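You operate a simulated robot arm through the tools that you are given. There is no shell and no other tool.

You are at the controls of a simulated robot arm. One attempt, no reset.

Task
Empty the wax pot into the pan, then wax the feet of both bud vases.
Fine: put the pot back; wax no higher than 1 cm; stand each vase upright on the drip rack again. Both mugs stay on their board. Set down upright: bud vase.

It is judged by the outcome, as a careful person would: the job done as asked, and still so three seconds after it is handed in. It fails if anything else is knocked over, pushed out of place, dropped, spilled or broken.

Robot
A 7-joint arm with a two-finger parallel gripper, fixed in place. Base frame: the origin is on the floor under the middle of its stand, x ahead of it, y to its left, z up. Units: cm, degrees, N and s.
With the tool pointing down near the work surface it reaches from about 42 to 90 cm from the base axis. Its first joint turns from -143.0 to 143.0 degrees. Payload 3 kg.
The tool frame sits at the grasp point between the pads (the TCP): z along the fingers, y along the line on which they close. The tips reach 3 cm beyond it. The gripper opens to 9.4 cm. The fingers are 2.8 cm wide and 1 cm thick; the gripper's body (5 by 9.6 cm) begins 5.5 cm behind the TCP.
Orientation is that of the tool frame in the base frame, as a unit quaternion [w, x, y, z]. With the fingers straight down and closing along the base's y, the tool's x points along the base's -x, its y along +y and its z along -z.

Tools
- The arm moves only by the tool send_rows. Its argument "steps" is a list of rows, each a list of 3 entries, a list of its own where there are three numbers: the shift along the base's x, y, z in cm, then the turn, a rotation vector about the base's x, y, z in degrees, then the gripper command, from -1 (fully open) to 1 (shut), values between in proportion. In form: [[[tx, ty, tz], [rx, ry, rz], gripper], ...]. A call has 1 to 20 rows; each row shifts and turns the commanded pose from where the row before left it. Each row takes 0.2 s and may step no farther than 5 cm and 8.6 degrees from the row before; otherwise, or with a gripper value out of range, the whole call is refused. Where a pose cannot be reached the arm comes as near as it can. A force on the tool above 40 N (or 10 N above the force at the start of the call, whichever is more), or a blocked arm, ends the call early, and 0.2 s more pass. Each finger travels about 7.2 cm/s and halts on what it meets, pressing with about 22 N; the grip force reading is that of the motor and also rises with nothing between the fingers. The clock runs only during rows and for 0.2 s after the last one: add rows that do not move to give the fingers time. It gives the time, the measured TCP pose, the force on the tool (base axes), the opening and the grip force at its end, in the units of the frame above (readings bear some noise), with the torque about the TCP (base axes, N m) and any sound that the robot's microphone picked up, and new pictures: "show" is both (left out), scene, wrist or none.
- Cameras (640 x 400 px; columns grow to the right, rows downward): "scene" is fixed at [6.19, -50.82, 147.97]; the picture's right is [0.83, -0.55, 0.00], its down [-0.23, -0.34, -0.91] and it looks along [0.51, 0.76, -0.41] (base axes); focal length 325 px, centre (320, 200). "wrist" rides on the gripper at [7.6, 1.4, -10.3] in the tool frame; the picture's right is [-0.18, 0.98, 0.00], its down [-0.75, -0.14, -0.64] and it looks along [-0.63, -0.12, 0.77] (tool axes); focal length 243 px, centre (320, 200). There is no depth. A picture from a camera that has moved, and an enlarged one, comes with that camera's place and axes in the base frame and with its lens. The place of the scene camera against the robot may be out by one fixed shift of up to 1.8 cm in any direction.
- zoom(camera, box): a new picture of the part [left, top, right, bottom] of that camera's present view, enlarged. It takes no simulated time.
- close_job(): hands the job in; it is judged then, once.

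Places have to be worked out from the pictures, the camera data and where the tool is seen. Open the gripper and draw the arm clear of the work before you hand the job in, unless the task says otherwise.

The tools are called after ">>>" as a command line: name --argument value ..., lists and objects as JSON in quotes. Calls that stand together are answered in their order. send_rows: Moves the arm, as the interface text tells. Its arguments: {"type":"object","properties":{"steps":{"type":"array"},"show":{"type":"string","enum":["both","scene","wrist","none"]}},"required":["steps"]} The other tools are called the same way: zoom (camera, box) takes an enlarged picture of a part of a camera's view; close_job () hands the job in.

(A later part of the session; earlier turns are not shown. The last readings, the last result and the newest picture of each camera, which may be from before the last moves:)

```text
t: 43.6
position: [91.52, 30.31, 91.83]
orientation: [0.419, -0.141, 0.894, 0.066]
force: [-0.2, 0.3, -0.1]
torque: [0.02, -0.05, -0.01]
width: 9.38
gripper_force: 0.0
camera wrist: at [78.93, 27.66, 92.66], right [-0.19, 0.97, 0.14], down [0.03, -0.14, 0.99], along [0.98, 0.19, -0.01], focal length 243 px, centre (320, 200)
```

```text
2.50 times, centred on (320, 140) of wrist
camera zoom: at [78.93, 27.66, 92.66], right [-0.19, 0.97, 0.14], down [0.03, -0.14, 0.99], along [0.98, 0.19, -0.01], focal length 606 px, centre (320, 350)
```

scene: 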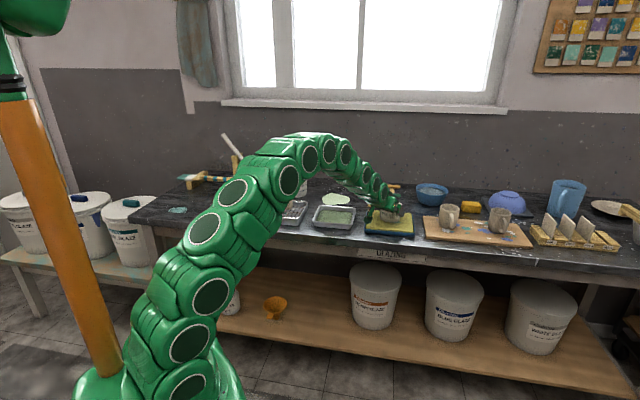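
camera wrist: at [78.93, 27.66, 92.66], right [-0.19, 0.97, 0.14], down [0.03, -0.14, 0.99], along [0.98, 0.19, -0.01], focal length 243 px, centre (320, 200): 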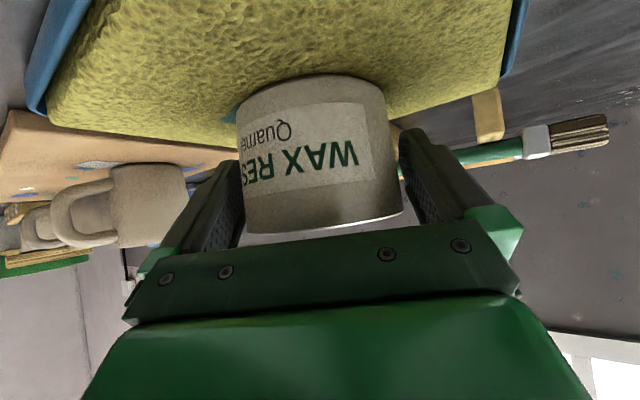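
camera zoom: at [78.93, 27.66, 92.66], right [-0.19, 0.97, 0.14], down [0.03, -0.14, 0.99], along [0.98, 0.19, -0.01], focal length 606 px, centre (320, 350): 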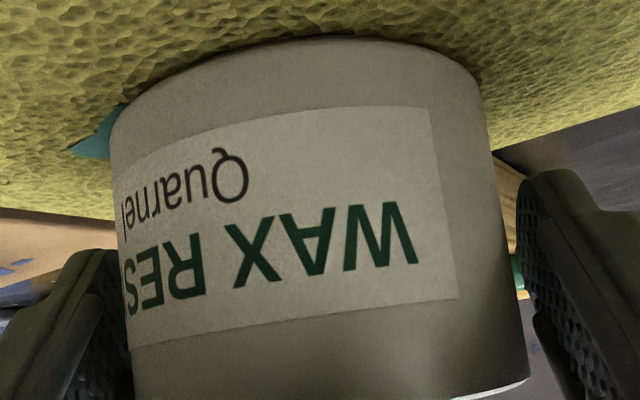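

Released cleanly, with both fingers clear. I'll back straight out along the approach line.

>>> send_rows --steps '[[[-0.37, -0.12, 0.32], [0, 0, 0], -1], [[-0.73, -0.24, 0.64], [0, 0, 0], -1], [[-0.73, -0.24, 0.64], [0, 0, 0], -1], [[-0.73, -0.24, 0.64], [0, 0, 0], -1], [[-0.73, -0.24, 0.64], [0, 0, 0], -1], [[-1.1, -0.35, 0.96], [0, 0, 0], -1], [[-1.1, -0.35, 0.96], [0, 0, 0], -1], [[-1.46, -0.47, 1.28], [0, 0, 0], -1], [[-1.46, -0.47, 1.28], [0, 0, 0], -1], [[-2, -0.6, 2], [0, 0, 0], -1], [[0, 0, 0], [0, 0, 0], -1]]' --show "both"

>>> zoom --camera "scene" --box '[340, 175, 436, 235]'

```text
t: 46.0
position: [81.05, 27.09, 101.26]
orientation: [0.419, -0.141, 0.894, 0.065]
force: [-0.3, 0.2, 0.7]
torque: [-0.02, -0.03, 0.0]
width: 9.4
gripper_force: 0.1
camera wrist: at [68.58, 24.22, 102.04], right [-0.19, 0.97, 0.14], down [0.03, -0.14, 0.99], along [0.98, 0.19, -0.01], focal length 243 px, centre (320, 200)
```

scene: 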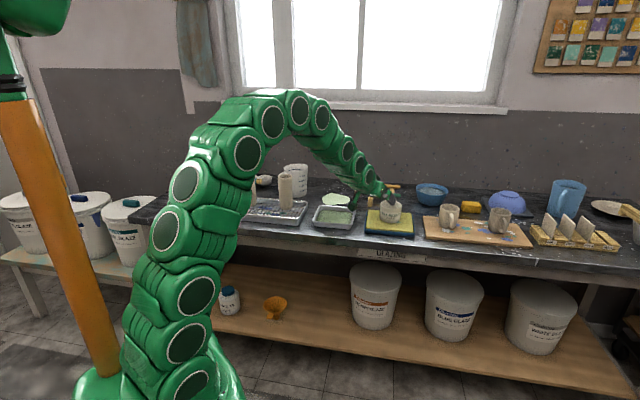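
wrist: 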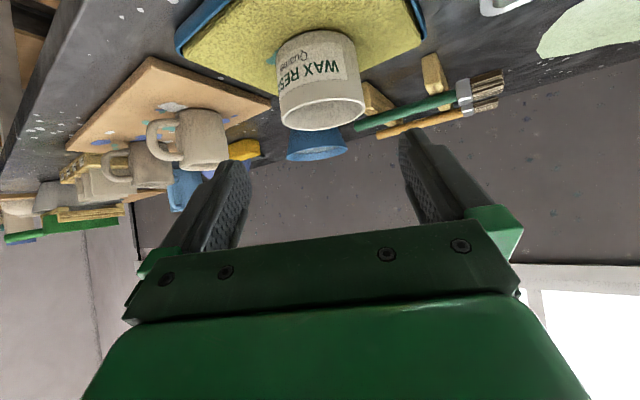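

```text
6.67 times, centred on (388, 205) of scene
camera zoom: at [6.19, -50.82, 147.97], right [0.83, -0.55, 0.0], down [-0.23, -0.34, -0.91], along [0.51, 0.76, -0.41], focal length 2169 px, centre (-133, 167)
```

zoom: 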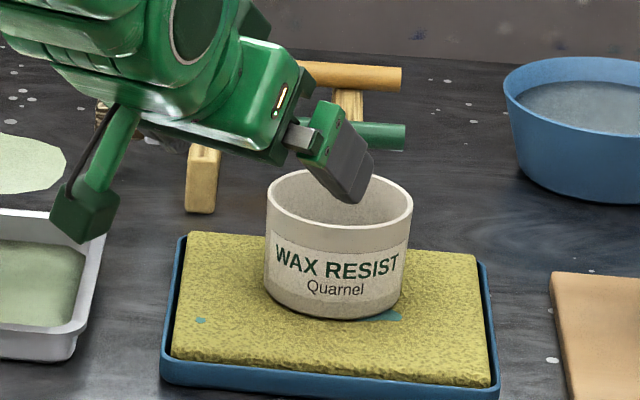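

The pot is upright and back on its sponge. I'll rise to the earlier viewpoint to look inside the pot and at the pan level.

>>> send_rows --steps '[[[-1.8, -0.75, 3.4], [0, 0, 0], -1], [[-1.8, -0.75, 3.4], [-2.43, 7.62, 0], -1], [[-1.8, -0.75, 3.4], [-2.43, 7.62, 0], -1], [[-1.7, -0.75, 3.3], [0, 0, 0], -1], [[0, 0, 0], [0, 0, 0], -1]]' --show "wrist"

>>> zoom --camera "wrist" --box '[264, 30, 392, 110]'

>>> zoom --camera "scene" --box '[300, 185, 364, 225]'

>>> zoom --camera "scene" --box '[300, 195, 364, 235]'

```text
t: 47.2
position: [73.9, 24.24, 114.87]
orientation: [0.291, -0.148, 0.944, 0.045]
force: [-0.4, -0.3, -0.5]
torque: [-0.04, -0.04, -0.01]
width: 9.41
gripper_force: 0.0
camera wrist: at [61.9, 21.59, 119.22], right [-0.16, 0.98, 0.1], down [0.29, -0.05, 0.95], along [0.94, 0.18, -0.28], focal length 243 px, centre (320, 200)
```

wrist: 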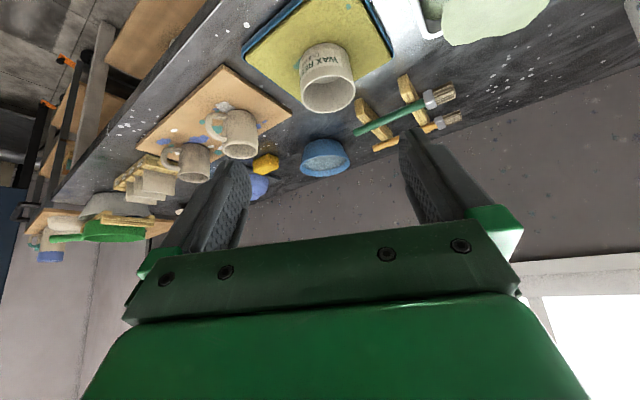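

```text
5.00 times, centred on (328, 70) of wrist
camera zoom: at [61.9, 21.59, 119.22], right [-0.16, 0.98, 0.1], down [0.29, -0.05, 0.95], along [0.94, 0.18, -0.28], focal length 1213 px, centre (280, 850)
```

zoom: 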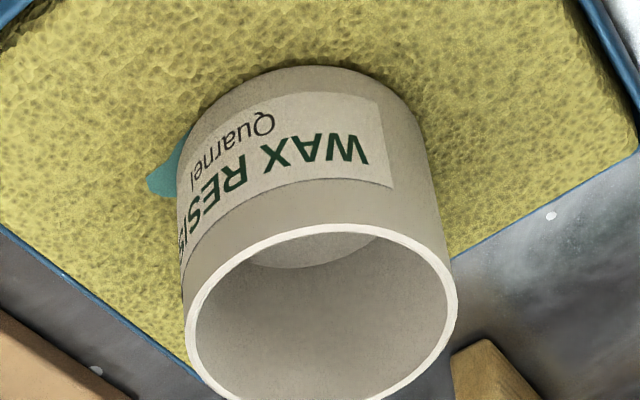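

```text
10.00 times, centred on (332, 205) of scene
camera zoom: at [6.19, -50.82, 147.97], right [0.83, -0.55, 0.0], down [-0.23, -0.34, -0.91], along [0.51, 0.76, -0.41], focal length 3254 px, centre (200, 150)
```

zoom: 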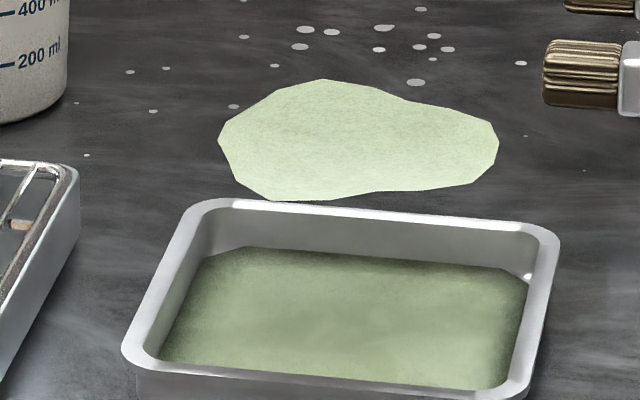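

```text
10.00 times, centred on (332, 215) of scene
camera zoom: at [6.19, -50.82, 147.97], right [0.83, -0.55, 0.0], down [-0.23, -0.34, -0.91], along [0.51, 0.76, -0.41], focal length 3254 px, centre (200, 50)
```

zoom: 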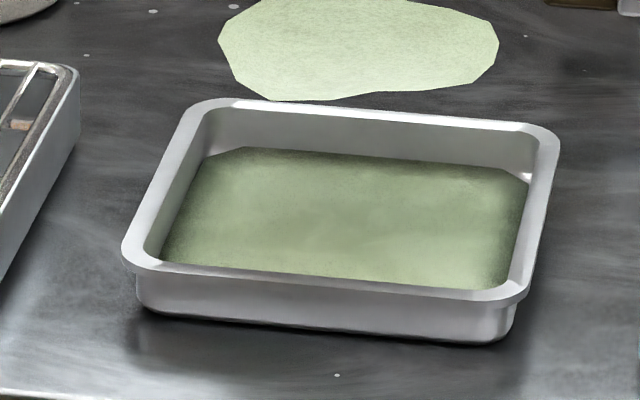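

The pot is clean and empty, and the pan level has risen by about half a centimetre. The puddle mark floats at about z 95, in mid-air where the finger was, so it isn't on the bench. Next are the vases: I'll straighten the tool to vertical and go above the right-hand vase at about (60.3, 59), top near z 103.

>>> send_rows --steps '[[[-1.0, 2.5, 0.8], [-2.6, 8.14, 0], -1], [[-1.7, 4.35, 0.3], [-2.6, 8.14, 0], -1], [[-1.7, 4.35, 0], [-2.6, 8.14, 0], -1], [[-1.7, 4.35, 0], [-2.6, 8.14, 0], -1], [[-1.7, 4.35, 0], [0, 0, 6.2], -1], [[-1.7, 4.35, 0], [0, 0, 6.2], -1], [[-1.7, 4.35, 0], [0, 0, 6.2], -1], [[-1.5, 3.9, 0], [0, 0, 6.2], -1], [[0, 0, 0], [0, 0, 0], -1]]' --show "both"

>>> zoom --camera "wrist" --box '[192, 0, 512, 200]'

>>> zoom --camera "scene" --box '[220, 140, 348, 220]'

```text
t: 49.2
position: [59.93, 53.98, 112.36]
orientation: [0.0, -0.365, 0.931, 0.001]
force: [0.2, -0.3, 1.1]
torque: [-0.01, 0.02, -0.02]
width: 9.39
gripper_force: 0.1
out of reach, approached as far as the arm can: row 6, 7, 8
camera wrist: at [53.43, 49.67, 122.64], right [-0.53, 0.85, 0.0], down [0.65, 0.41, 0.64], along [0.54, 0.34, -0.77], focal length 243 px, centre (320, 200)
```

scene: 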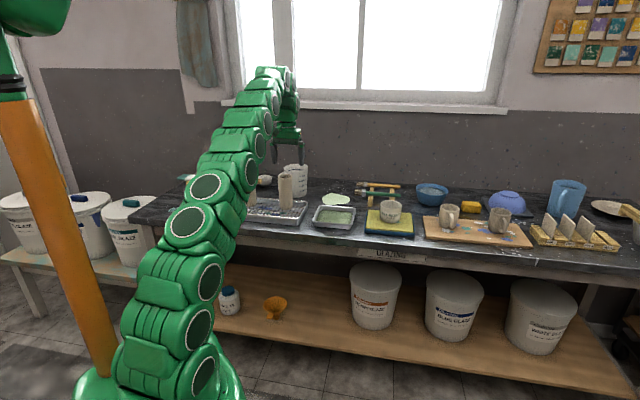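
wrist: 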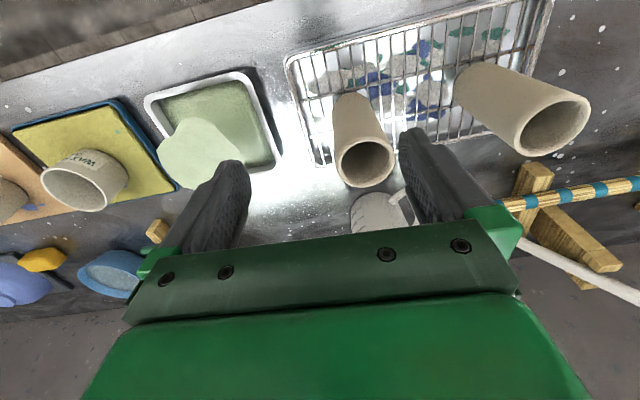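

```text
2.00 times, centred on (352, 100) of wrist
camera zoom: at [53.43, 49.67, 122.64], right [-0.53, 0.85, 0.0], down [0.65, 0.41, 0.64], along [0.54, 0.34, -0.77], focal length 485 px, centre (256, 400)
```

zoom: 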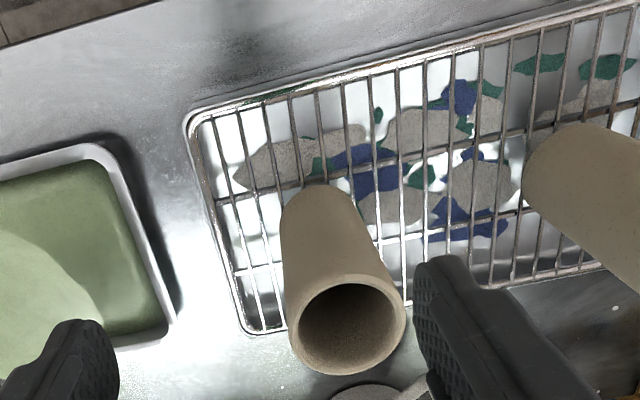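

```text
5.00 times, centred on (284, 180) of scene
camera zoom: at [6.19, -50.82, 147.97], right [0.83, -0.55, 0.0], down [-0.23, -0.34, -0.91], along [0.51, 0.76, -0.41], focal length 1627 px, centre (500, 300)
```

zoom: 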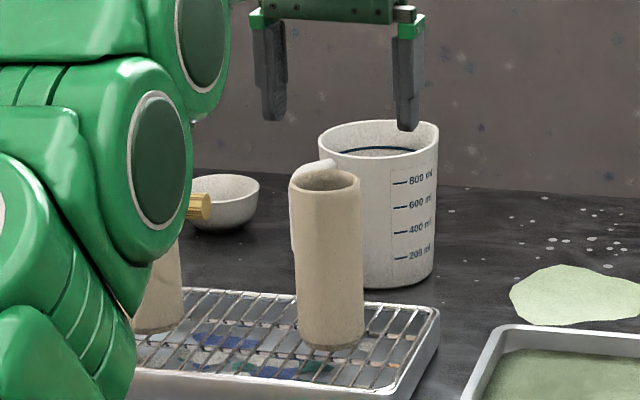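

With the tool straight down, the arm can't reach the vases from above: it stopped at about 80 cm radius for that height. Tilting the tool 30° outward fixes this and still keeps the vase upright in the grip. I'll pull back, tilt, and check the pose.

>>> send_rows --steps '[[[-1.2, -1, -1], [5.09, -5.5, 0], -1], [[-1.2, -1, -1], [5.09, -5.5, 0], -1], [[-1.2, -1, -1], [5.09, -5.5, 0], -1], [[-1.2, -1, -1], [5.09, -5.5, 0], -1], [[0, 0, 0], [0, 0, 0], -1]]' --show "both"

>>> zoom --camera "wrist" --box '[192, 0, 512, 200]'

```text
t: 50.4
position: [55.26, 49.97, 108.13]
orientation: [0.24, -0.352, 0.9, 0.095]
force: [0.3, 0.1, 0.1]
torque: [0.03, 0.05, 0.0]
width: 9.4
gripper_force: 0.3
camera wrist: at [45.65, 42.83, 113.33], right [-0.55, 0.83, 0.09], down [0.34, 0.12, 0.93], along [0.76, 0.55, -0.35], focal length 243 px, centre (320, 200)
```

scene: 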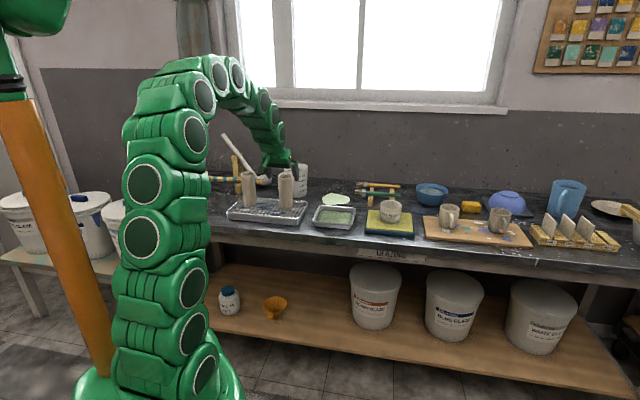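
wrist: 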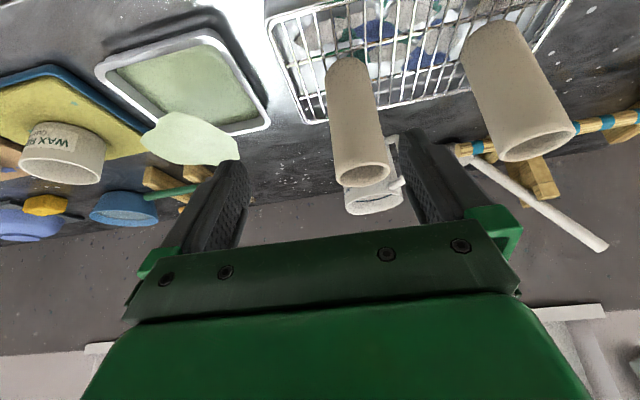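

```text
2.00 times, centred on (352, 100) of wrist
camera zoom: at [45.65, 42.83, 113.33], right [-0.55, 0.83, 0.09], down [0.34, 0.12, 0.93], along [0.76, 0.55, -0.35], focal length 485 px, centre (256, 400)
```

zoom: 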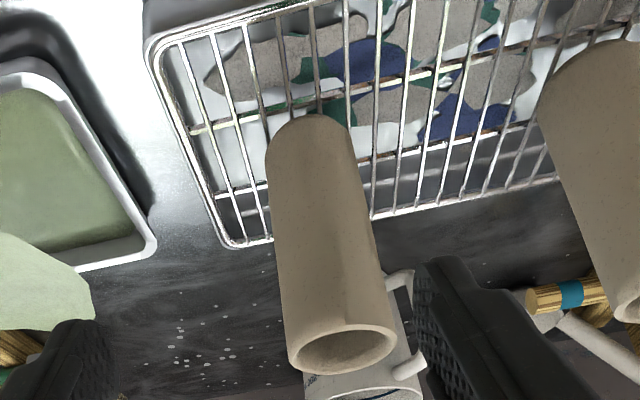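

The commanded pose follows what the arm actually reached, so positions are now consistent. Triangulation puts the right vase's top centre at about (61.4, 59.9, 102.3), with a diameter of about 5.7 cm and its foot near z 88.7. I'll move to a pre-grasp point in line with it.

>>> send_rows --steps '[[[0.7, 2.4, 0], [0, 0, 0], -1], [[0.7, 2.4, 0], [0, 0, 0], -1], [[1, 1.5, -1], [0, 0, 0], -1], [[1.04, 1.03, -1.03], [0, 0, 0], -1], [[0, 0, 0], [0, 0, 0], -1]]' --show "both"

>>> zoom --camera "wrist" --box '[192, 20, 448, 180]'

>>> zoom --camera "scene" --box '[230, 140, 326, 200]'

```text
t: 51.6
position: [58.58, 57.21, 106.14]
orientation: [0.242, -0.352, 0.899, 0.096]
force: [0.8, -0.4, -0.3]
torque: [-0.01, 0.0, -0.02]
width: 9.39
gripper_force: 0.0
camera wrist: at [49.08, 50.03, 111.29], right [-0.55, 0.83, 0.09], down [0.34, 0.12, 0.93], along [0.76, 0.55, -0.35], focal length 243 px, centre (320, 200)
```

scene: 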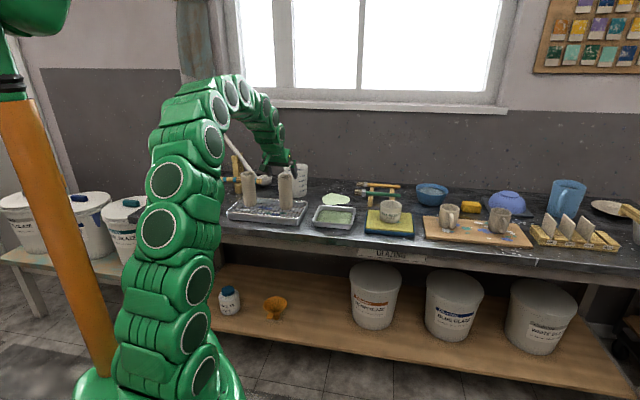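
wrist: 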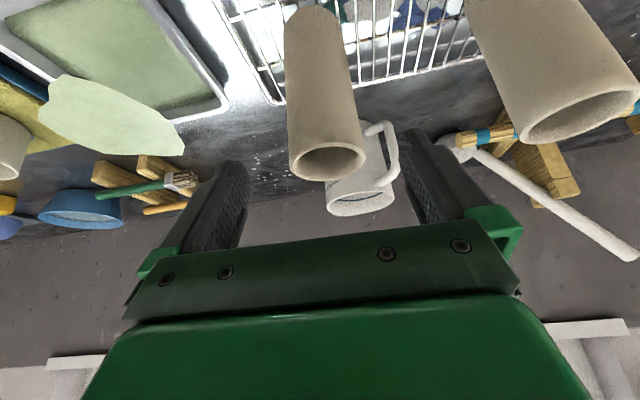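

```text
2.50 times, centred on (320, 100) of wrist
camera zoom: at [49.08, 50.03, 111.29], right [-0.55, 0.83, 0.09], down [0.34, 0.12, 0.93], along [0.76, 0.55, -0.35], focal length 606 px, centre (320, 450)
```

zoom: 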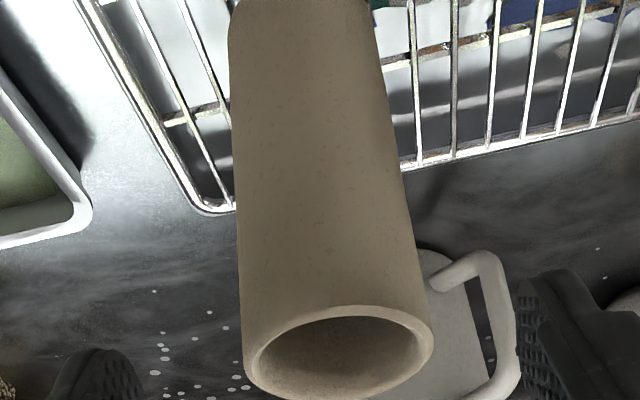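

```text
6.67 times, centred on (278, 170) of scene
camera zoom: at [6.19, -50.82, 147.97], right [0.83, -0.55, 0.0], down [-0.23, -0.34, -0.91], along [0.51, 0.76, -0.41], focal length 2169 px, centre (600, 400)
```

zoom: 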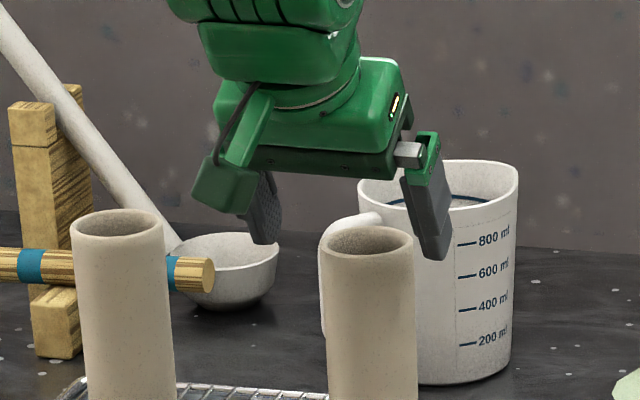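

The vase is centred between the fingers. I'll advance along the tool axis to about 2.7 cm below its rim.

>>> send_rows --steps '[[[0.5, 0.45, -1.08], [0, 0, 0], -1], [[0.5, 0.45, -1.08], [0, 0, 0], -1], [[0.5, 0.45, -1.08], [0, 0, 0], -1], [[0.5, 0.45, -1.08], [0, 0, 0], -1], [[0.5, 0.45, -1.08], [0, 0, 0], -1], [[0.5, 0.45, -1.1], [0, 0, 0], -1], [[0, 0, 0], [0, 0, 0], -1]]' --show "both"

>>> zoom --camera "wrist" --box '[192, 60, 448, 220]'

>>> zoom --camera "scene" --box '[240, 150, 336, 210]'

```text
t: 53.2
position: [61.67, 59.97, 99.59]
orientation: [0.241, -0.351, 0.9, 0.096]
force: [0.0, 0.2, -0.1]
torque: [0.0, 0.01, -0.03]
width: 9.42
gripper_force: 0.0
camera wrist: at [52.07, 52.86, 104.77], right [-0.55, 0.83, 0.1], down [0.34, 0.12, 0.93], along [0.76, 0.55, -0.35], focal length 243 px, centre (320, 200)
```

scene: 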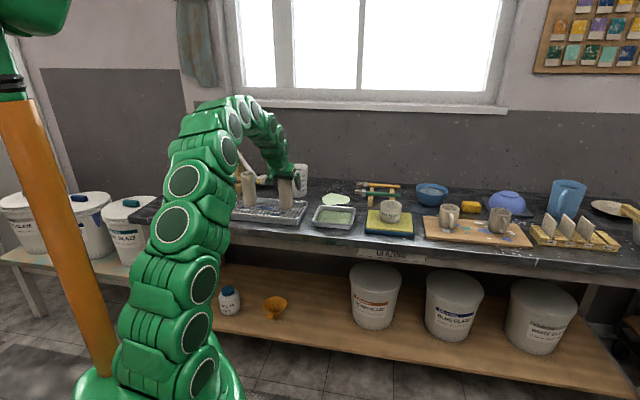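
wrist: 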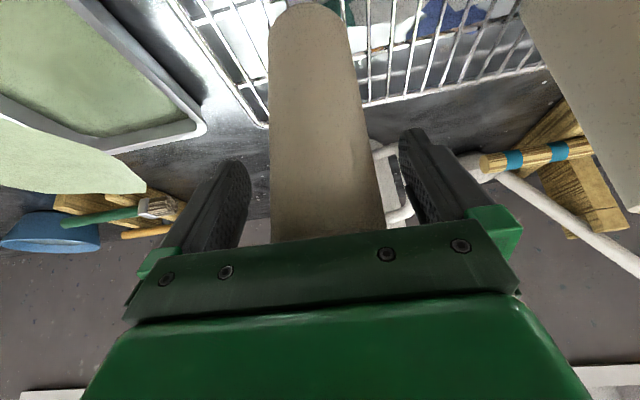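

```text
2.50 times, centred on (320, 140) of wrist
camera zoom: at [52.07, 52.86, 104.77], right [-0.55, 0.83, 0.1], down [0.34, 0.12, 0.93], along [0.76, 0.55, -0.35], focal length 606 px, centre (320, 350)
```

zoom: 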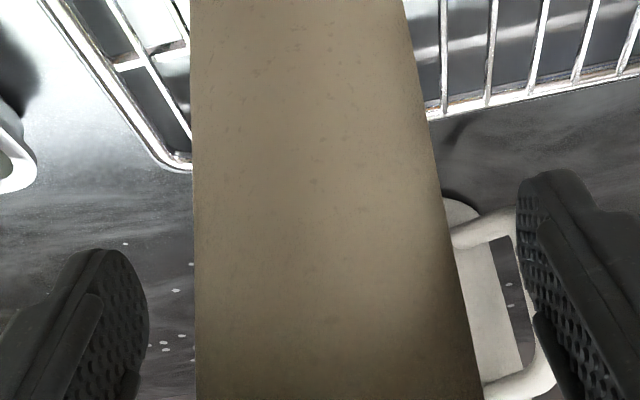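

```text
6.67 times, centred on (288, 180) of scene
camera zoom: at [6.19, -50.82, 147.97], right [0.83, -0.55, 0.0], down [-0.23, -0.34, -0.91], along [0.51, 0.76, -0.41], focal length 2169 px, centre (533, 333)
```

zoom: 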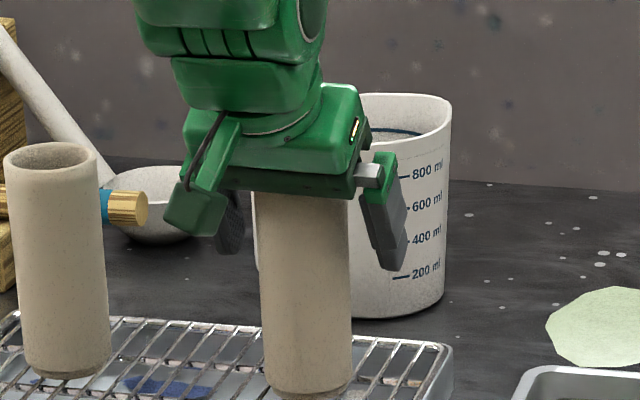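

The vase is centred to within 1 mm once the view angle is allowed for. Closing the gripper on it.

>>> send_rows --steps '[[[0, 0, 0], [0, 0, 0], 1], [[0, 0, 0], [0, 0, 0], 1], [[0, 0, 0], [0, 0, 0], 1], [[0, 0, 0], [0, 0, 0], 1]]' --show "scene"

>>> zoom --camera "scene" --box '[240, 150, 336, 210]'

```text
t: 54.2
position: [61.66, 59.93, 99.54]
orientation: [0.24, -0.352, 0.899, 0.096]
force: [0.9, 0.8, 2.0]
torque: [0.0, -0.13, 0.0]
width: 5.97
gripper_force: 22.3
```

scene: 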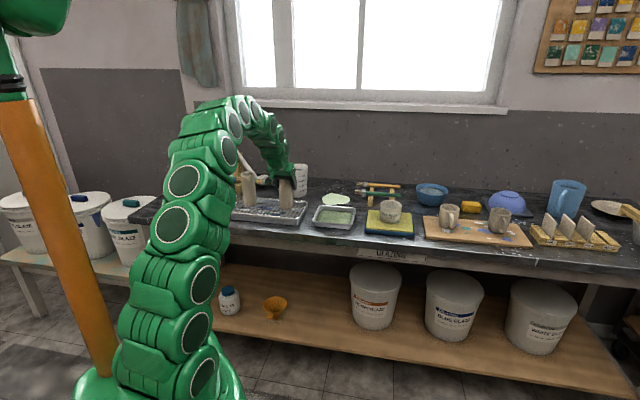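

```text
6.67 times, centred on (288, 180) of scene
camera zoom: at [6.19, -50.82, 147.97], right [0.83, -0.55, 0.0], down [-0.23, -0.34, -0.91], along [0.51, 0.76, -0.41], focal length 2169 px, centre (533, 333)
```

zoom: 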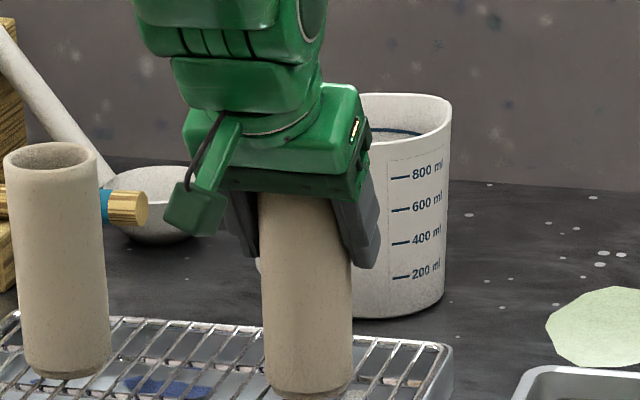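

The grip holds at 5.97 cm and the vase is still standing true. I'll lift it straight up 6 cm.

>>> send_rows --steps '[[[0, 0, 0.3], [0, 0, 0], 1], [[0, 0, 0.5], [0, 0, 0], 1], [[0, 0, 0.8], [0, 0, 0], 1], [[0, 0, 1.0], [0, 0, 0], 1], [[0, 0, 1.0], [0, 0, 0], 1], [[0, 0, 1.0], [0, 0, 0], 1], [[0, 0, 0.8], [0, 0, 0], 1], [[0, 0, 0.6], [0, 0, 0], 1], [[0, 0, 0], [0, 0, 0], 1]]' --show "both"

>>> zoom --camera "scene" --box '[240, 140, 336, 200]'

```text
t: 56.2
position: [61.57, 59.91, 105.68]
orientation: [0.241, -0.353, 0.899, 0.096]
force: [0.1, 0.3, -2.1]
torque: [0.0, 0.03, -0.02]
width: 5.99
gripper_force: 22.1
camera wrist: at [52.04, 52.85, 110.76], right [-0.55, 0.83, 0.09], down [0.34, 0.12, 0.93], along [0.76, 0.55, -0.35], focal length 243 px, centre (320, 200)
```

scene: 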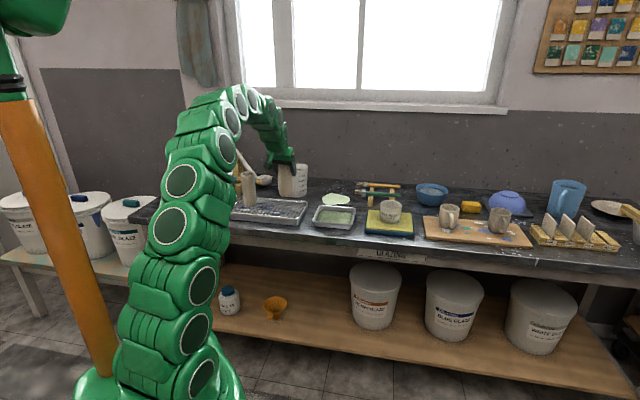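
wrist: 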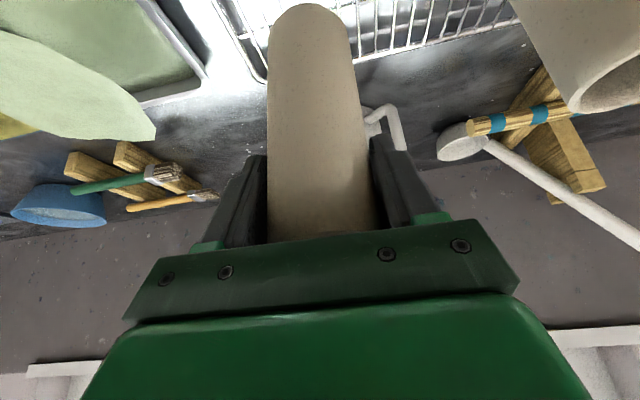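

```text
6.67 times, centred on (288, 170) of scene
camera zoom: at [6.19, -50.82, 147.97], right [0.83, -0.55, 0.0], down [-0.23, -0.34, -0.91], along [0.51, 0.76, -0.41], focal length 2169 px, centre (533, 400)
```

zoom: 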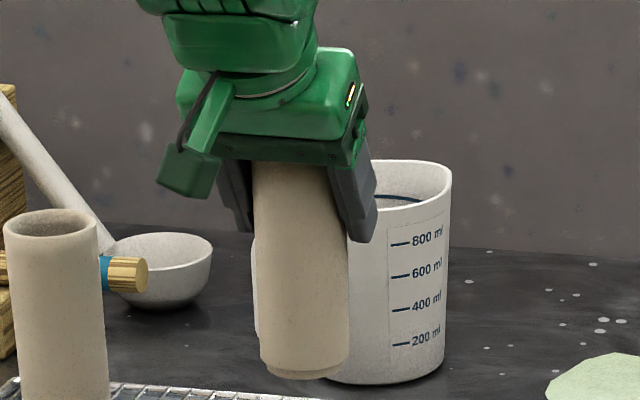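

It's lifted and hanging plumb. I'll carry it over the pan centre.

>>> send_rows --steps '[[[0.4, -0.4, 0], [0, 0, 0], 1], [[0.8, -0.85, 0], [0, 0, 0], 1], [[1.2, -1.3, 0], [0, 0, 0], 1], [[1.4, -1.5, 0], [0, 0, 0], 1], [[1.4, -1.5, 0], [0, 0, 0], 1], [[1.4, -1.5, 0], [0, 0, 0], 1], [[1.4, -1.5, 0], [0, 0, 0], 1], [[1.4, -1.5, 0], [0, 0, 0], 1], [[1.3, -1.4, 0], [0, 0, 0], 1], [[1.2, -1.3, 0], [0, 0, 0], 1], [[0.9, -0.95, 0], [0, 0, 0], 1], [[0.5, -0.55, 0], [0, 0, 0], 1], [[0.3, -0.25, 0], [0, 0, 0], 1], [[0, 0, 0], [0, 0, 0], 1]]' --show "both"

>>> zoom --camera "scene" --box '[290, 165, 386, 225]'

>>> zoom --camera "wrist" --box '[160, 0, 480, 200]'

```text
t: 59.2
position: [75.39, 45.55, 105.64]
orientation: [0.241, -0.353, 0.899, 0.096]
force: [-0.9, 0.6, -1.8]
torque: [-0.01, 0.01, -0.05]
width: 5.94
gripper_force: 22.3
camera wrist: at [65.72, 38.42, 110.8], right [-0.55, 0.83, 0.09], down [0.34, 0.12, 0.93], along [0.76, 0.55, -0.35], focal length 243 px, centre (320, 200)
```

scene: 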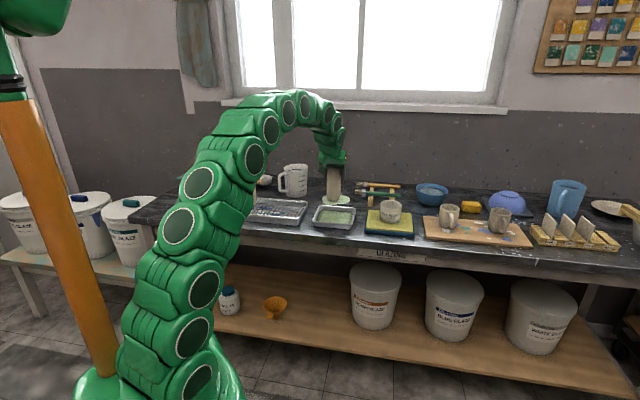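
wrist: 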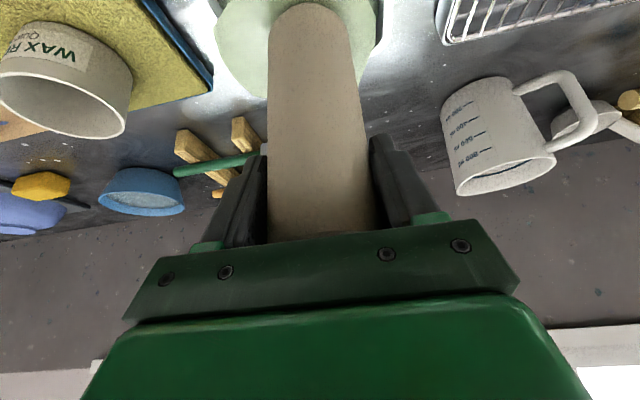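

```text
6.67 times, centred on (338, 195) of scene
camera zoom: at [6.19, -50.82, 147.97], right [0.83, -0.55, 0.0], down [-0.23, -0.34, -0.91], along [0.51, 0.76, -0.41], focal length 2169 px, centre (200, 233)
```

zoom: 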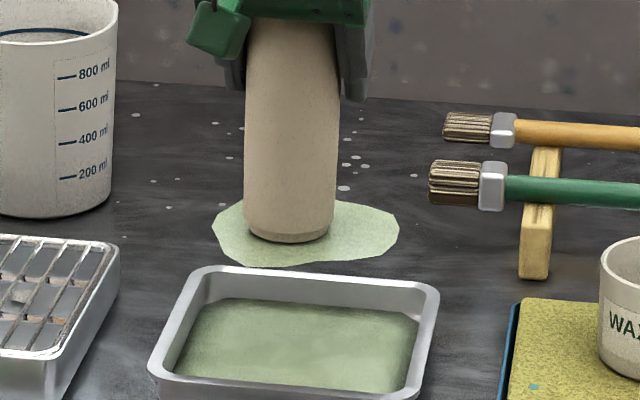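

```text
2.00 times, centred on (320, 100) of wrist
camera zoom: at [65.72, 38.42, 110.8], right [-0.55, 0.83, 0.09], down [0.34, 0.12, 0.93], along [0.76, 0.55, -0.35], focal length 485 px, centre (320, 400)
```

zoom: 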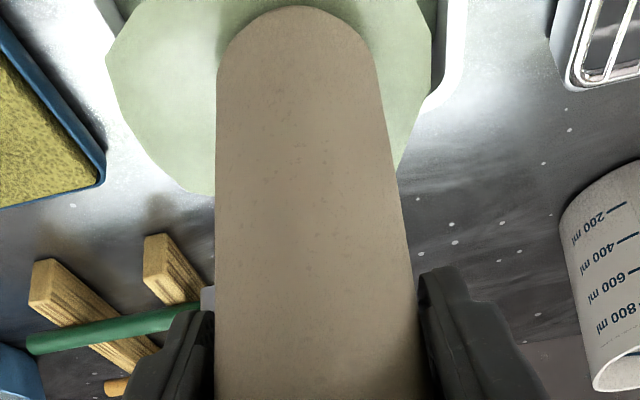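

The pan centre works out at about (76.4, 45.8), so I'll nudge the vase outward 1 cm. Then I'll lower it until the foot is just above the wax and check.

>>> send_rows --steps '[[[0.45, 0.2, -0.3], [0, 0, 0], 1], [[0.45, 0.2, -0.7], [0, 0, 0], 1], [[0, 0, -1.0], [0, 0, 0], 1], [[0, 0, -1.2], [0, 0, 0], 1], [[0, 0, -1.2], [0, 0, 0], 1], [[0, 0, -1.0], [0, 0, 0], 1], [[0, 0, -0.8], [0, 0, 0], 1], [[0, 0, -0.5], [0, 0, 0], 1], [[0, 0, -0.3], [0, 0, 0], 1], [[0, 0, 0], [0, 0, 0], 1]]' --show "both"

>>> zoom --camera "scene" --box '[300, 185, 364, 225]'

```text
t: 61.4
position: [76.19, 45.9, 98.59]
orientation: [0.241, -0.352, 0.899, 0.095]
force: [0.4, -0.4, -2.1]
torque: [0.01, -0.02, 0.03]
width: 5.96
gripper_force: 22.4
camera wrist: at [66.54, 38.77, 103.71], right [-0.55, 0.83, 0.09], down [0.34, 0.12, 0.93], along [0.76, 0.55, -0.35], focal length 243 px, centre (320, 200)
```

scene: 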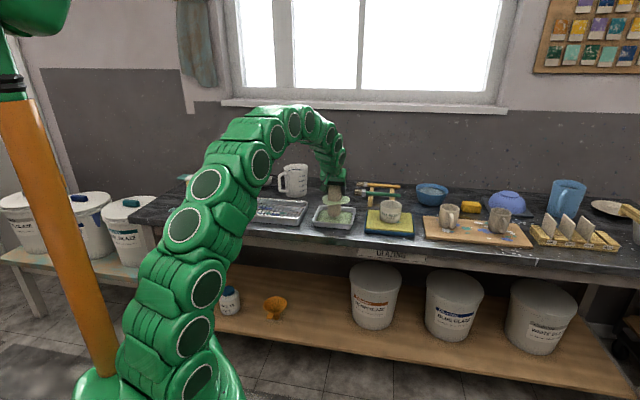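
wrist: 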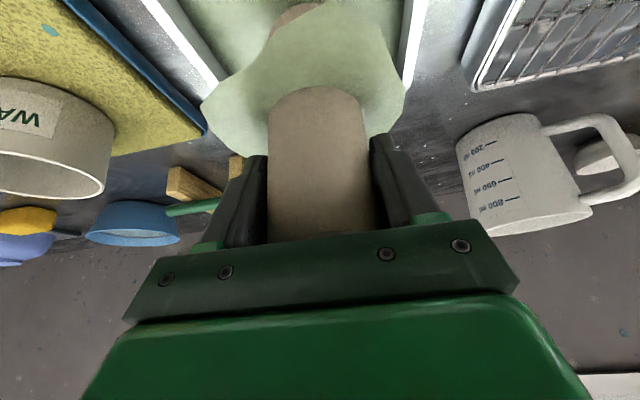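

```text
10.00 times, centred on (332, 205) of scene
camera zoom: at [6.19, -50.82, 147.97], right [0.83, -0.55, 0.0], down [-0.23, -0.34, -0.91], along [0.51, 0.76, -0.41], focal length 3254 px, centre (200, 150)
```

zoom: 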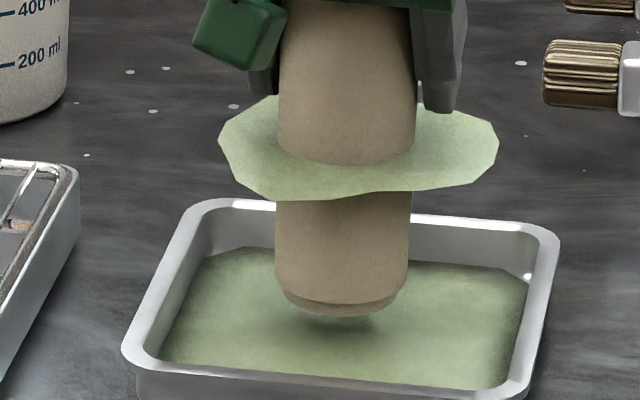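

The vase passes straight through the hanging patch, so the patch really is mid-air and not on the bench. The foot is centred and within about 1 cm of the wax. Lowering in small steps now.

>>> send_rows --steps '[[[0, 0, -0.2], [0, 0, 0], 1], [[0, 0, -0.2], [0, 0, 0], 1], [[0, 0, -0.2], [0, 0, 0], 1], [[0, 0, 0], [0, 0, 0], 1]]' --show "none"

>>> zoom --camera "scene" --box '[316, 200, 356, 225]'

```text
t: 62.4
position: [76.04, 45.83, 97.97]
orientation: [0.24, -0.352, 0.899, 0.096]
force: [0.0, 0.3, -2.0]
torque: [-0.01, 0.01, 0.0]
width: 5.97
gripper_force: 22.0
```

```text
16.00 times, centred on (336, 212) of scene
camera zoom: at [6.19, -50.82, 147.97], right [0.83, -0.55, 0.0], down [-0.23, -0.34, -0.91], along [0.51, 0.76, -0.41], focal length 5206 px, centre (64, 0)
```

zoom: 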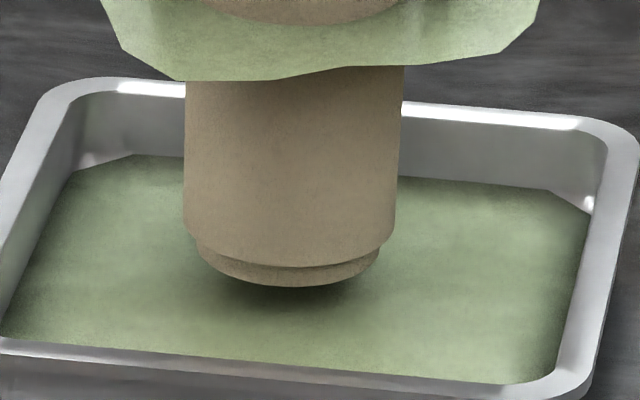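

The foot ring is still clear of the surface, with its shadow just beneath. Lowering further.

>>> send_rows --steps '[[[0, 0, -0.2], [0, 0, 0], 1], [[0, 0, -0.2], [0, 0, 0], 1], [[0, 0, 0], [0, 0, 0], 1]]' --show "none"

>>> zoom --camera "scene" --box '[316, 200, 356, 225]'

```text
t: 63.2
position: [76.1, 45.92, 97.59]
orientation: [0.241, -0.352, 0.899, 0.096]
force: [0.4, 0.3, -2.5]
torque: [0.03, 0.0, 0.05]
width: 5.96
gripper_force: 21.9
```

```text
16.00 times, centred on (336, 212) of scene
camera zoom: at [6.19, -50.82, 147.97], right [0.83, -0.55, 0.0], down [-0.23, -0.34, -0.91], along [0.51, 0.76, -0.41], focal length 5206 px, centre (64, 0)
```

zoom: 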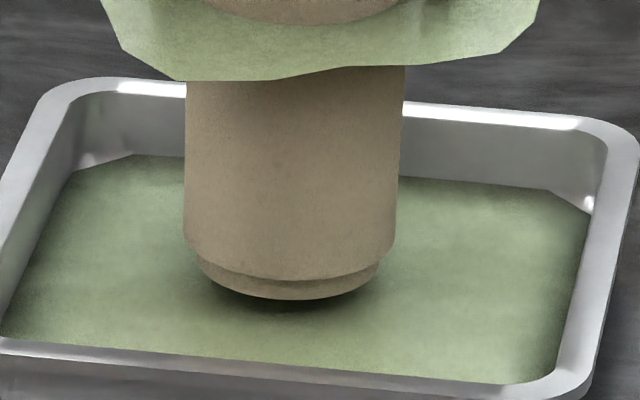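

Still just above the wax, so I'll continue down in small steps.

>>> send_rows --steps '[[[0, 0, -0.2], [0, 0, 0], 1], [[0, 0, -0.2], [0, 0, 0], 1], [[0, 0, 0], [0, 0, 0], 1]]' --show "none"

>>> zoom --camera "scene" --box '[316, 200, 356, 225]'

```text
t: 64.0
position: [76.21, 45.8, 97.22]
orientation: [0.24, -0.352, 0.9, 0.096]
force: [0.0, -0.3, -2.2]
torque: [0.03, 0.0, 0.01]
width: 5.96
gripper_force: 22.0
```

```text
16.00 times, centred on (336, 212) of scene
camera zoom: at [6.19, -50.82, 147.97], right [0.83, -0.55, 0.0], down [-0.23, -0.34, -0.91], along [0.51, 0.76, -0.41], focal length 5206 px, centre (64, 0)
```

zoom: 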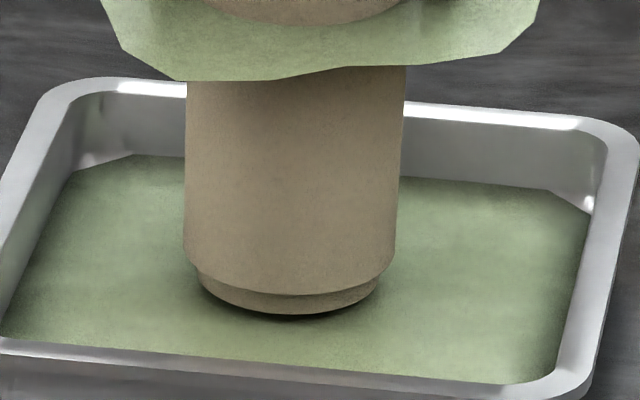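

The shadow gap has almost closed. Down a bit more.

>>> send_rows --steps '[[[0, 0, -0.15], [0, 0, 0], 1], [[0, 0, -0.15], [0, 0, 0], 1], [[0, 0, 0], [0, 0, 0], 1]]' --show "none"

>>> zoom --camera "scene" --box '[316, 200, 356, 225]'

```text
t: 64.8
position: [76.06, 45.89, 96.91]
orientation: [0.24, -0.352, 0.9, 0.095]
force: [0.7, -0.9, -2.2]
torque: [-0.03, 0.0, -0.04]
width: 5.97
gripper_force: 21.9
```

```text
16.00 times, centred on (336, 212) of scene
camera zoom: at [6.19, -50.82, 147.97], right [0.83, -0.55, 0.0], down [-0.23, -0.34, -0.91], along [0.51, 0.76, -0.41], focal length 5206 px, centre (64, 0)
```

zoom: 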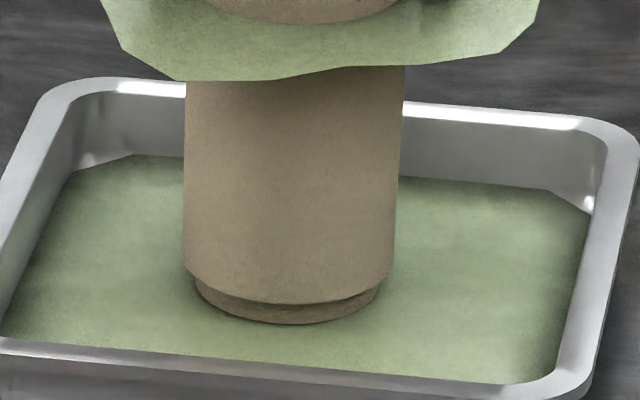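

The foot is just touching the wax surface, at TCP z ≈ 96.9. I'll dip it a further 4–5 mm, well under the 1 cm limit, and watch for the pan floor.

>>> send_rows --steps '[[[0, 0, -0.1], [0, 0, 0], 1], [[0, 0, -0.1], [0, 0, 0], 1], [[0, 0, -0.1], [0, 0, 0], 1], [[0, 0, 0], [0, 0, 0], 1]]' --show "none"

>>> zoom --camera "scene" --box '[316, 200, 356, 225]'

```text
t: 65.8
position: [76.09, 45.79, 96.77]
orientation: [0.24, -0.352, 0.9, 0.095]
force: [-0.2, 0.1, -0.9]
torque: [0.0, -0.02, 0.03]
width: 5.98
gripper_force: 22.2
```

```text
16.00 times, centred on (336, 212) of scene
camera zoom: at [6.19, -50.82, 147.97], right [0.83, -0.55, 0.0], down [-0.23, -0.34, -0.91], along [0.51, 0.76, -0.41], focal length 5206 px, centre (64, 0)
```

zoom: 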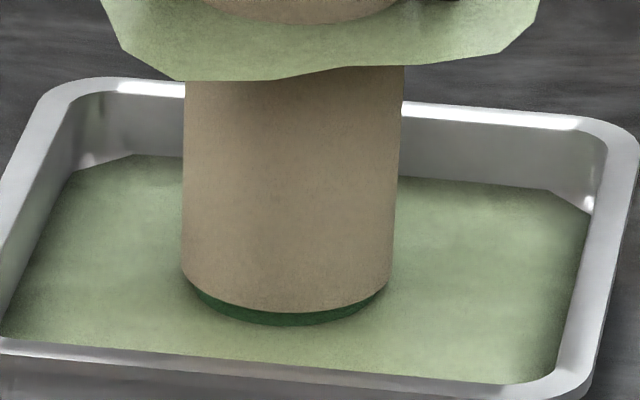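

A dark green wax band has appeared around the foot ring, and the force hints that the foot is just meeting the floor. I'll ease down 1 mm more, hold for a second, and recheck.

>>> send_rows --steps '[[[0, 0, -0.1], [0, 0, 0], 1], [[0, 0, 0], [0, 0, 0], 1], [[0, 0, 0], [0, 0, 0], 1], [[0, 0, 0], [0, 0, 0], 1]]' --show "none"

>>> zoom --camera "scene" --box '[316, 200, 356, 225]'

```text
t: 66.8
position: [76.16, 45.82, 96.48]
orientation: [0.24, -0.352, 0.9, 0.096]
force: [-0.4, -0.5, -2.0]
torque: [0.0, 0.0, 0.0]
width: 5.96
gripper_force: 22.0
```

```text
16.00 times, centred on (336, 212) of scene
camera zoom: at [6.19, -50.82, 147.97], right [0.83, -0.55, 0.0], down [-0.23, -0.34, -0.91], along [0.51, 0.76, -0.41], focal length 5206 px, centre (64, 0)
```

zoom: 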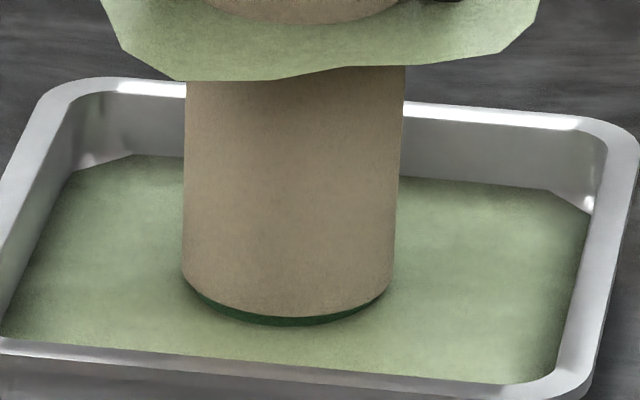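

There's no floor contact yet and the depth is about 4 mm. One more millimetre covers the whole foot ring, and then I'll lift it to inspect.

>>> send_rows --steps '[[[0, 0, -0.1], [0, 0, 0], 1], [[0, 0, 0], [0, 0, 0], 1], [[0, 0, 0], [0, 0, 0], 1]]' --show "none"

>>> zoom --camera "scene" --box '[316, 200, 356, 225]'

```text
t: 67.6
position: [76.09, 45.92, 96.53]
orientation: [0.24, -0.352, 0.899, 0.096]
force: [0.9, 0.0, -0.8]
torque: [0.01, -0.02, 0.0]
width: 5.98
gripper_force: 22.3
```

```text
16.00 times, centred on (336, 212) of scene
camera zoom: at [6.19, -50.82, 147.97], right [0.83, -0.55, 0.0], down [-0.23, -0.34, -0.91], along [0.51, 0.76, -0.41], focal length 5206 px, centre (64, 0)
```

zoom: 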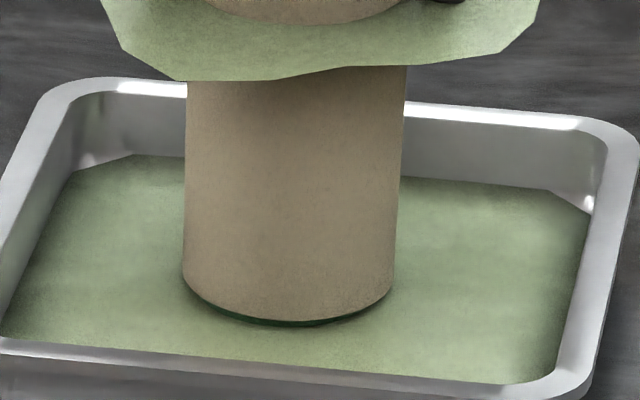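

The foot ring is essentially submerged now. I'll lift slowly and look at the wax band.

>>> send_rows --steps '[[[0, 0, 0], [0, 0, 0], 1], [[0, 0, 0.2], [0, 0, 0], 1], [[0, 0, 0.3], [0, 0, 0], 1], [[0, 0, 0.5], [0, 0, 0], 1], [[0, 0, 0.6], [0, 0, 0], 1], [[0, 0, 0.4], [0, 0, 0], 1], [[0, 0, 0], [0, 0, 0], 1]]' --show "none"

>>> zoom --camera "scene" --box '[316, 195, 356, 220]'

```text
t: 69.2
position: [76.05, 45.87, 98.55]
orientation: [0.241, -0.352, 0.899, 0.097]
force: [-0.2, -0.1, -3.1]
torque: [0.0, 0.0, 0.02]
width: 5.98
gripper_force: 22.2
```

```text
16.00 times, centred on (336, 208) of scene
camera zoom: at [6.19, -50.82, 147.97], right [0.83, -0.55, 0.0], down [-0.23, -0.34, -0.91], along [0.51, 0.76, -0.41], focal length 5206 px, centre (64, 80)
```

zoom: 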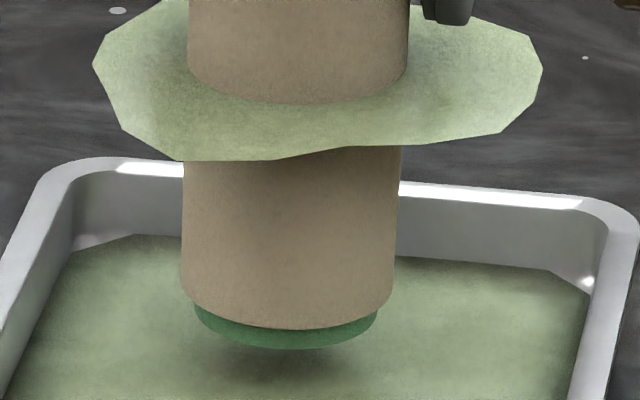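

The foot ring is cleanly waxed to about 0.45 cm and the body is untouched. I'll let it drain a second, then carry it back to its place on the rack.

>>> send_rows --steps '[[[0, 0, 0], [0, 0, 0], 1], [[0, 0, 0], [0, 0, 0], 1], [[0, 0, 0], [0, 0, 0], 1], [[0, 0, 0.6], [0, 0, 0], 1], [[0, 0, 1.2], [0, 0, 0], 1], [[0, 0, 1.5], [0, 0, 0], 1], [[0, 0, 1.5], [0, 0, 0], 1], [[0, 0, 1.2], [0, 0, 0], 1], [[0, 0, 0.8], [0, 0, 0], 1], [[0, 0, 0.3], [0, 0, 0], 1], [[0, 0, 0], [0, 0, 0], 1]]' --show "none"

>>> send_rows --steps '[[[-0.4, 0.4, 0], [0, 0, 0], 1], [[-0.8, 0.8, 0], [0, 0, 0], 1], [[-1.2, 1.2, 0], [0, 0, 0], 1], [[-1.5, 1.45, 0], [0, 0, 0], 1], [[-1.5, 1.45, 0], [0, 0, 0], 1], [[-1.5, 1.45, 0], [0, 0, 0], 1], [[-1.5, 1.45, 0], [0, 0, 0], 1], [[-1.5, 1.45, 0], [0, 0, 0], 1], [[-1.5, 1.45, 0], [0, 0, 0], 1], [[-1.2, 1.2, 0], [0, 0, 0], 1], [[-0.9, 0.9, 0], [0, 0, 0], 1], [[-0.6, 0.6, 0], [0, 0, 0], 1], [[-0.3, 0.3, 0], [0, 0, 0], 1], [[0, 0, 0], [0, 0, 0], 1]]' --show "both"

>>> zoom --camera "scene" --box '[230, 150, 326, 210]'

```text
t: 71.6
position: [76.2, 45.82, 105.52]
orientation: [0.24, -0.352, 0.899, 0.096]
force: [-0.2, 0.2, -1.9]
torque: [0.03, -0.03, 0.02]
width: 5.97
gripper_force: 22.0
```

```text
t: 74.6
position: [61.72, 59.87, 105.52]
orientation: [0.241, -0.352, 0.899, 0.095]
force: [-0.2, -0.6, -2.1]
torque: [0.01, 0.0, 0.01]
width: 5.94
gripper_force: 22.2
camera wrist: at [52.19, 52.75, 110.74], right [-0.55, 0.83, 0.09], down [0.34, 0.12, 0.93], along [0.76, 0.55, -0.35], focal length 243 px, centre (320, 200)
```

scene: 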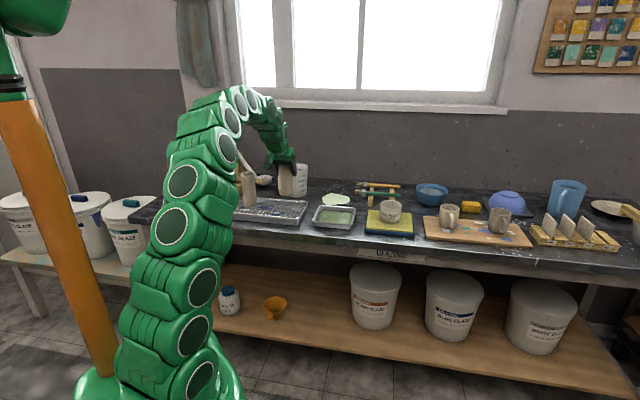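
wrist: 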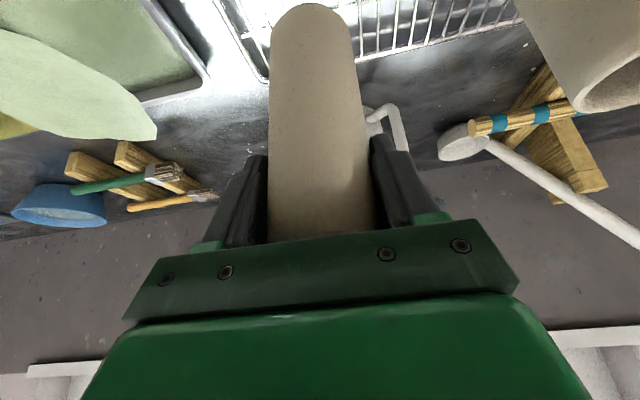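

```text
6.67 times, centred on (278, 180) of scene
camera zoom: at [6.19, -50.82, 147.97], right [0.83, -0.55, 0.0], down [-0.23, -0.34, -0.91], along [0.51, 0.76, -0.41], focal length 2169 px, centre (600, 333)
```

zoom: 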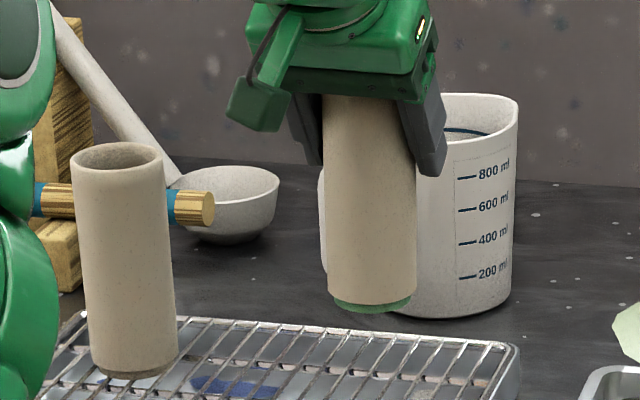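

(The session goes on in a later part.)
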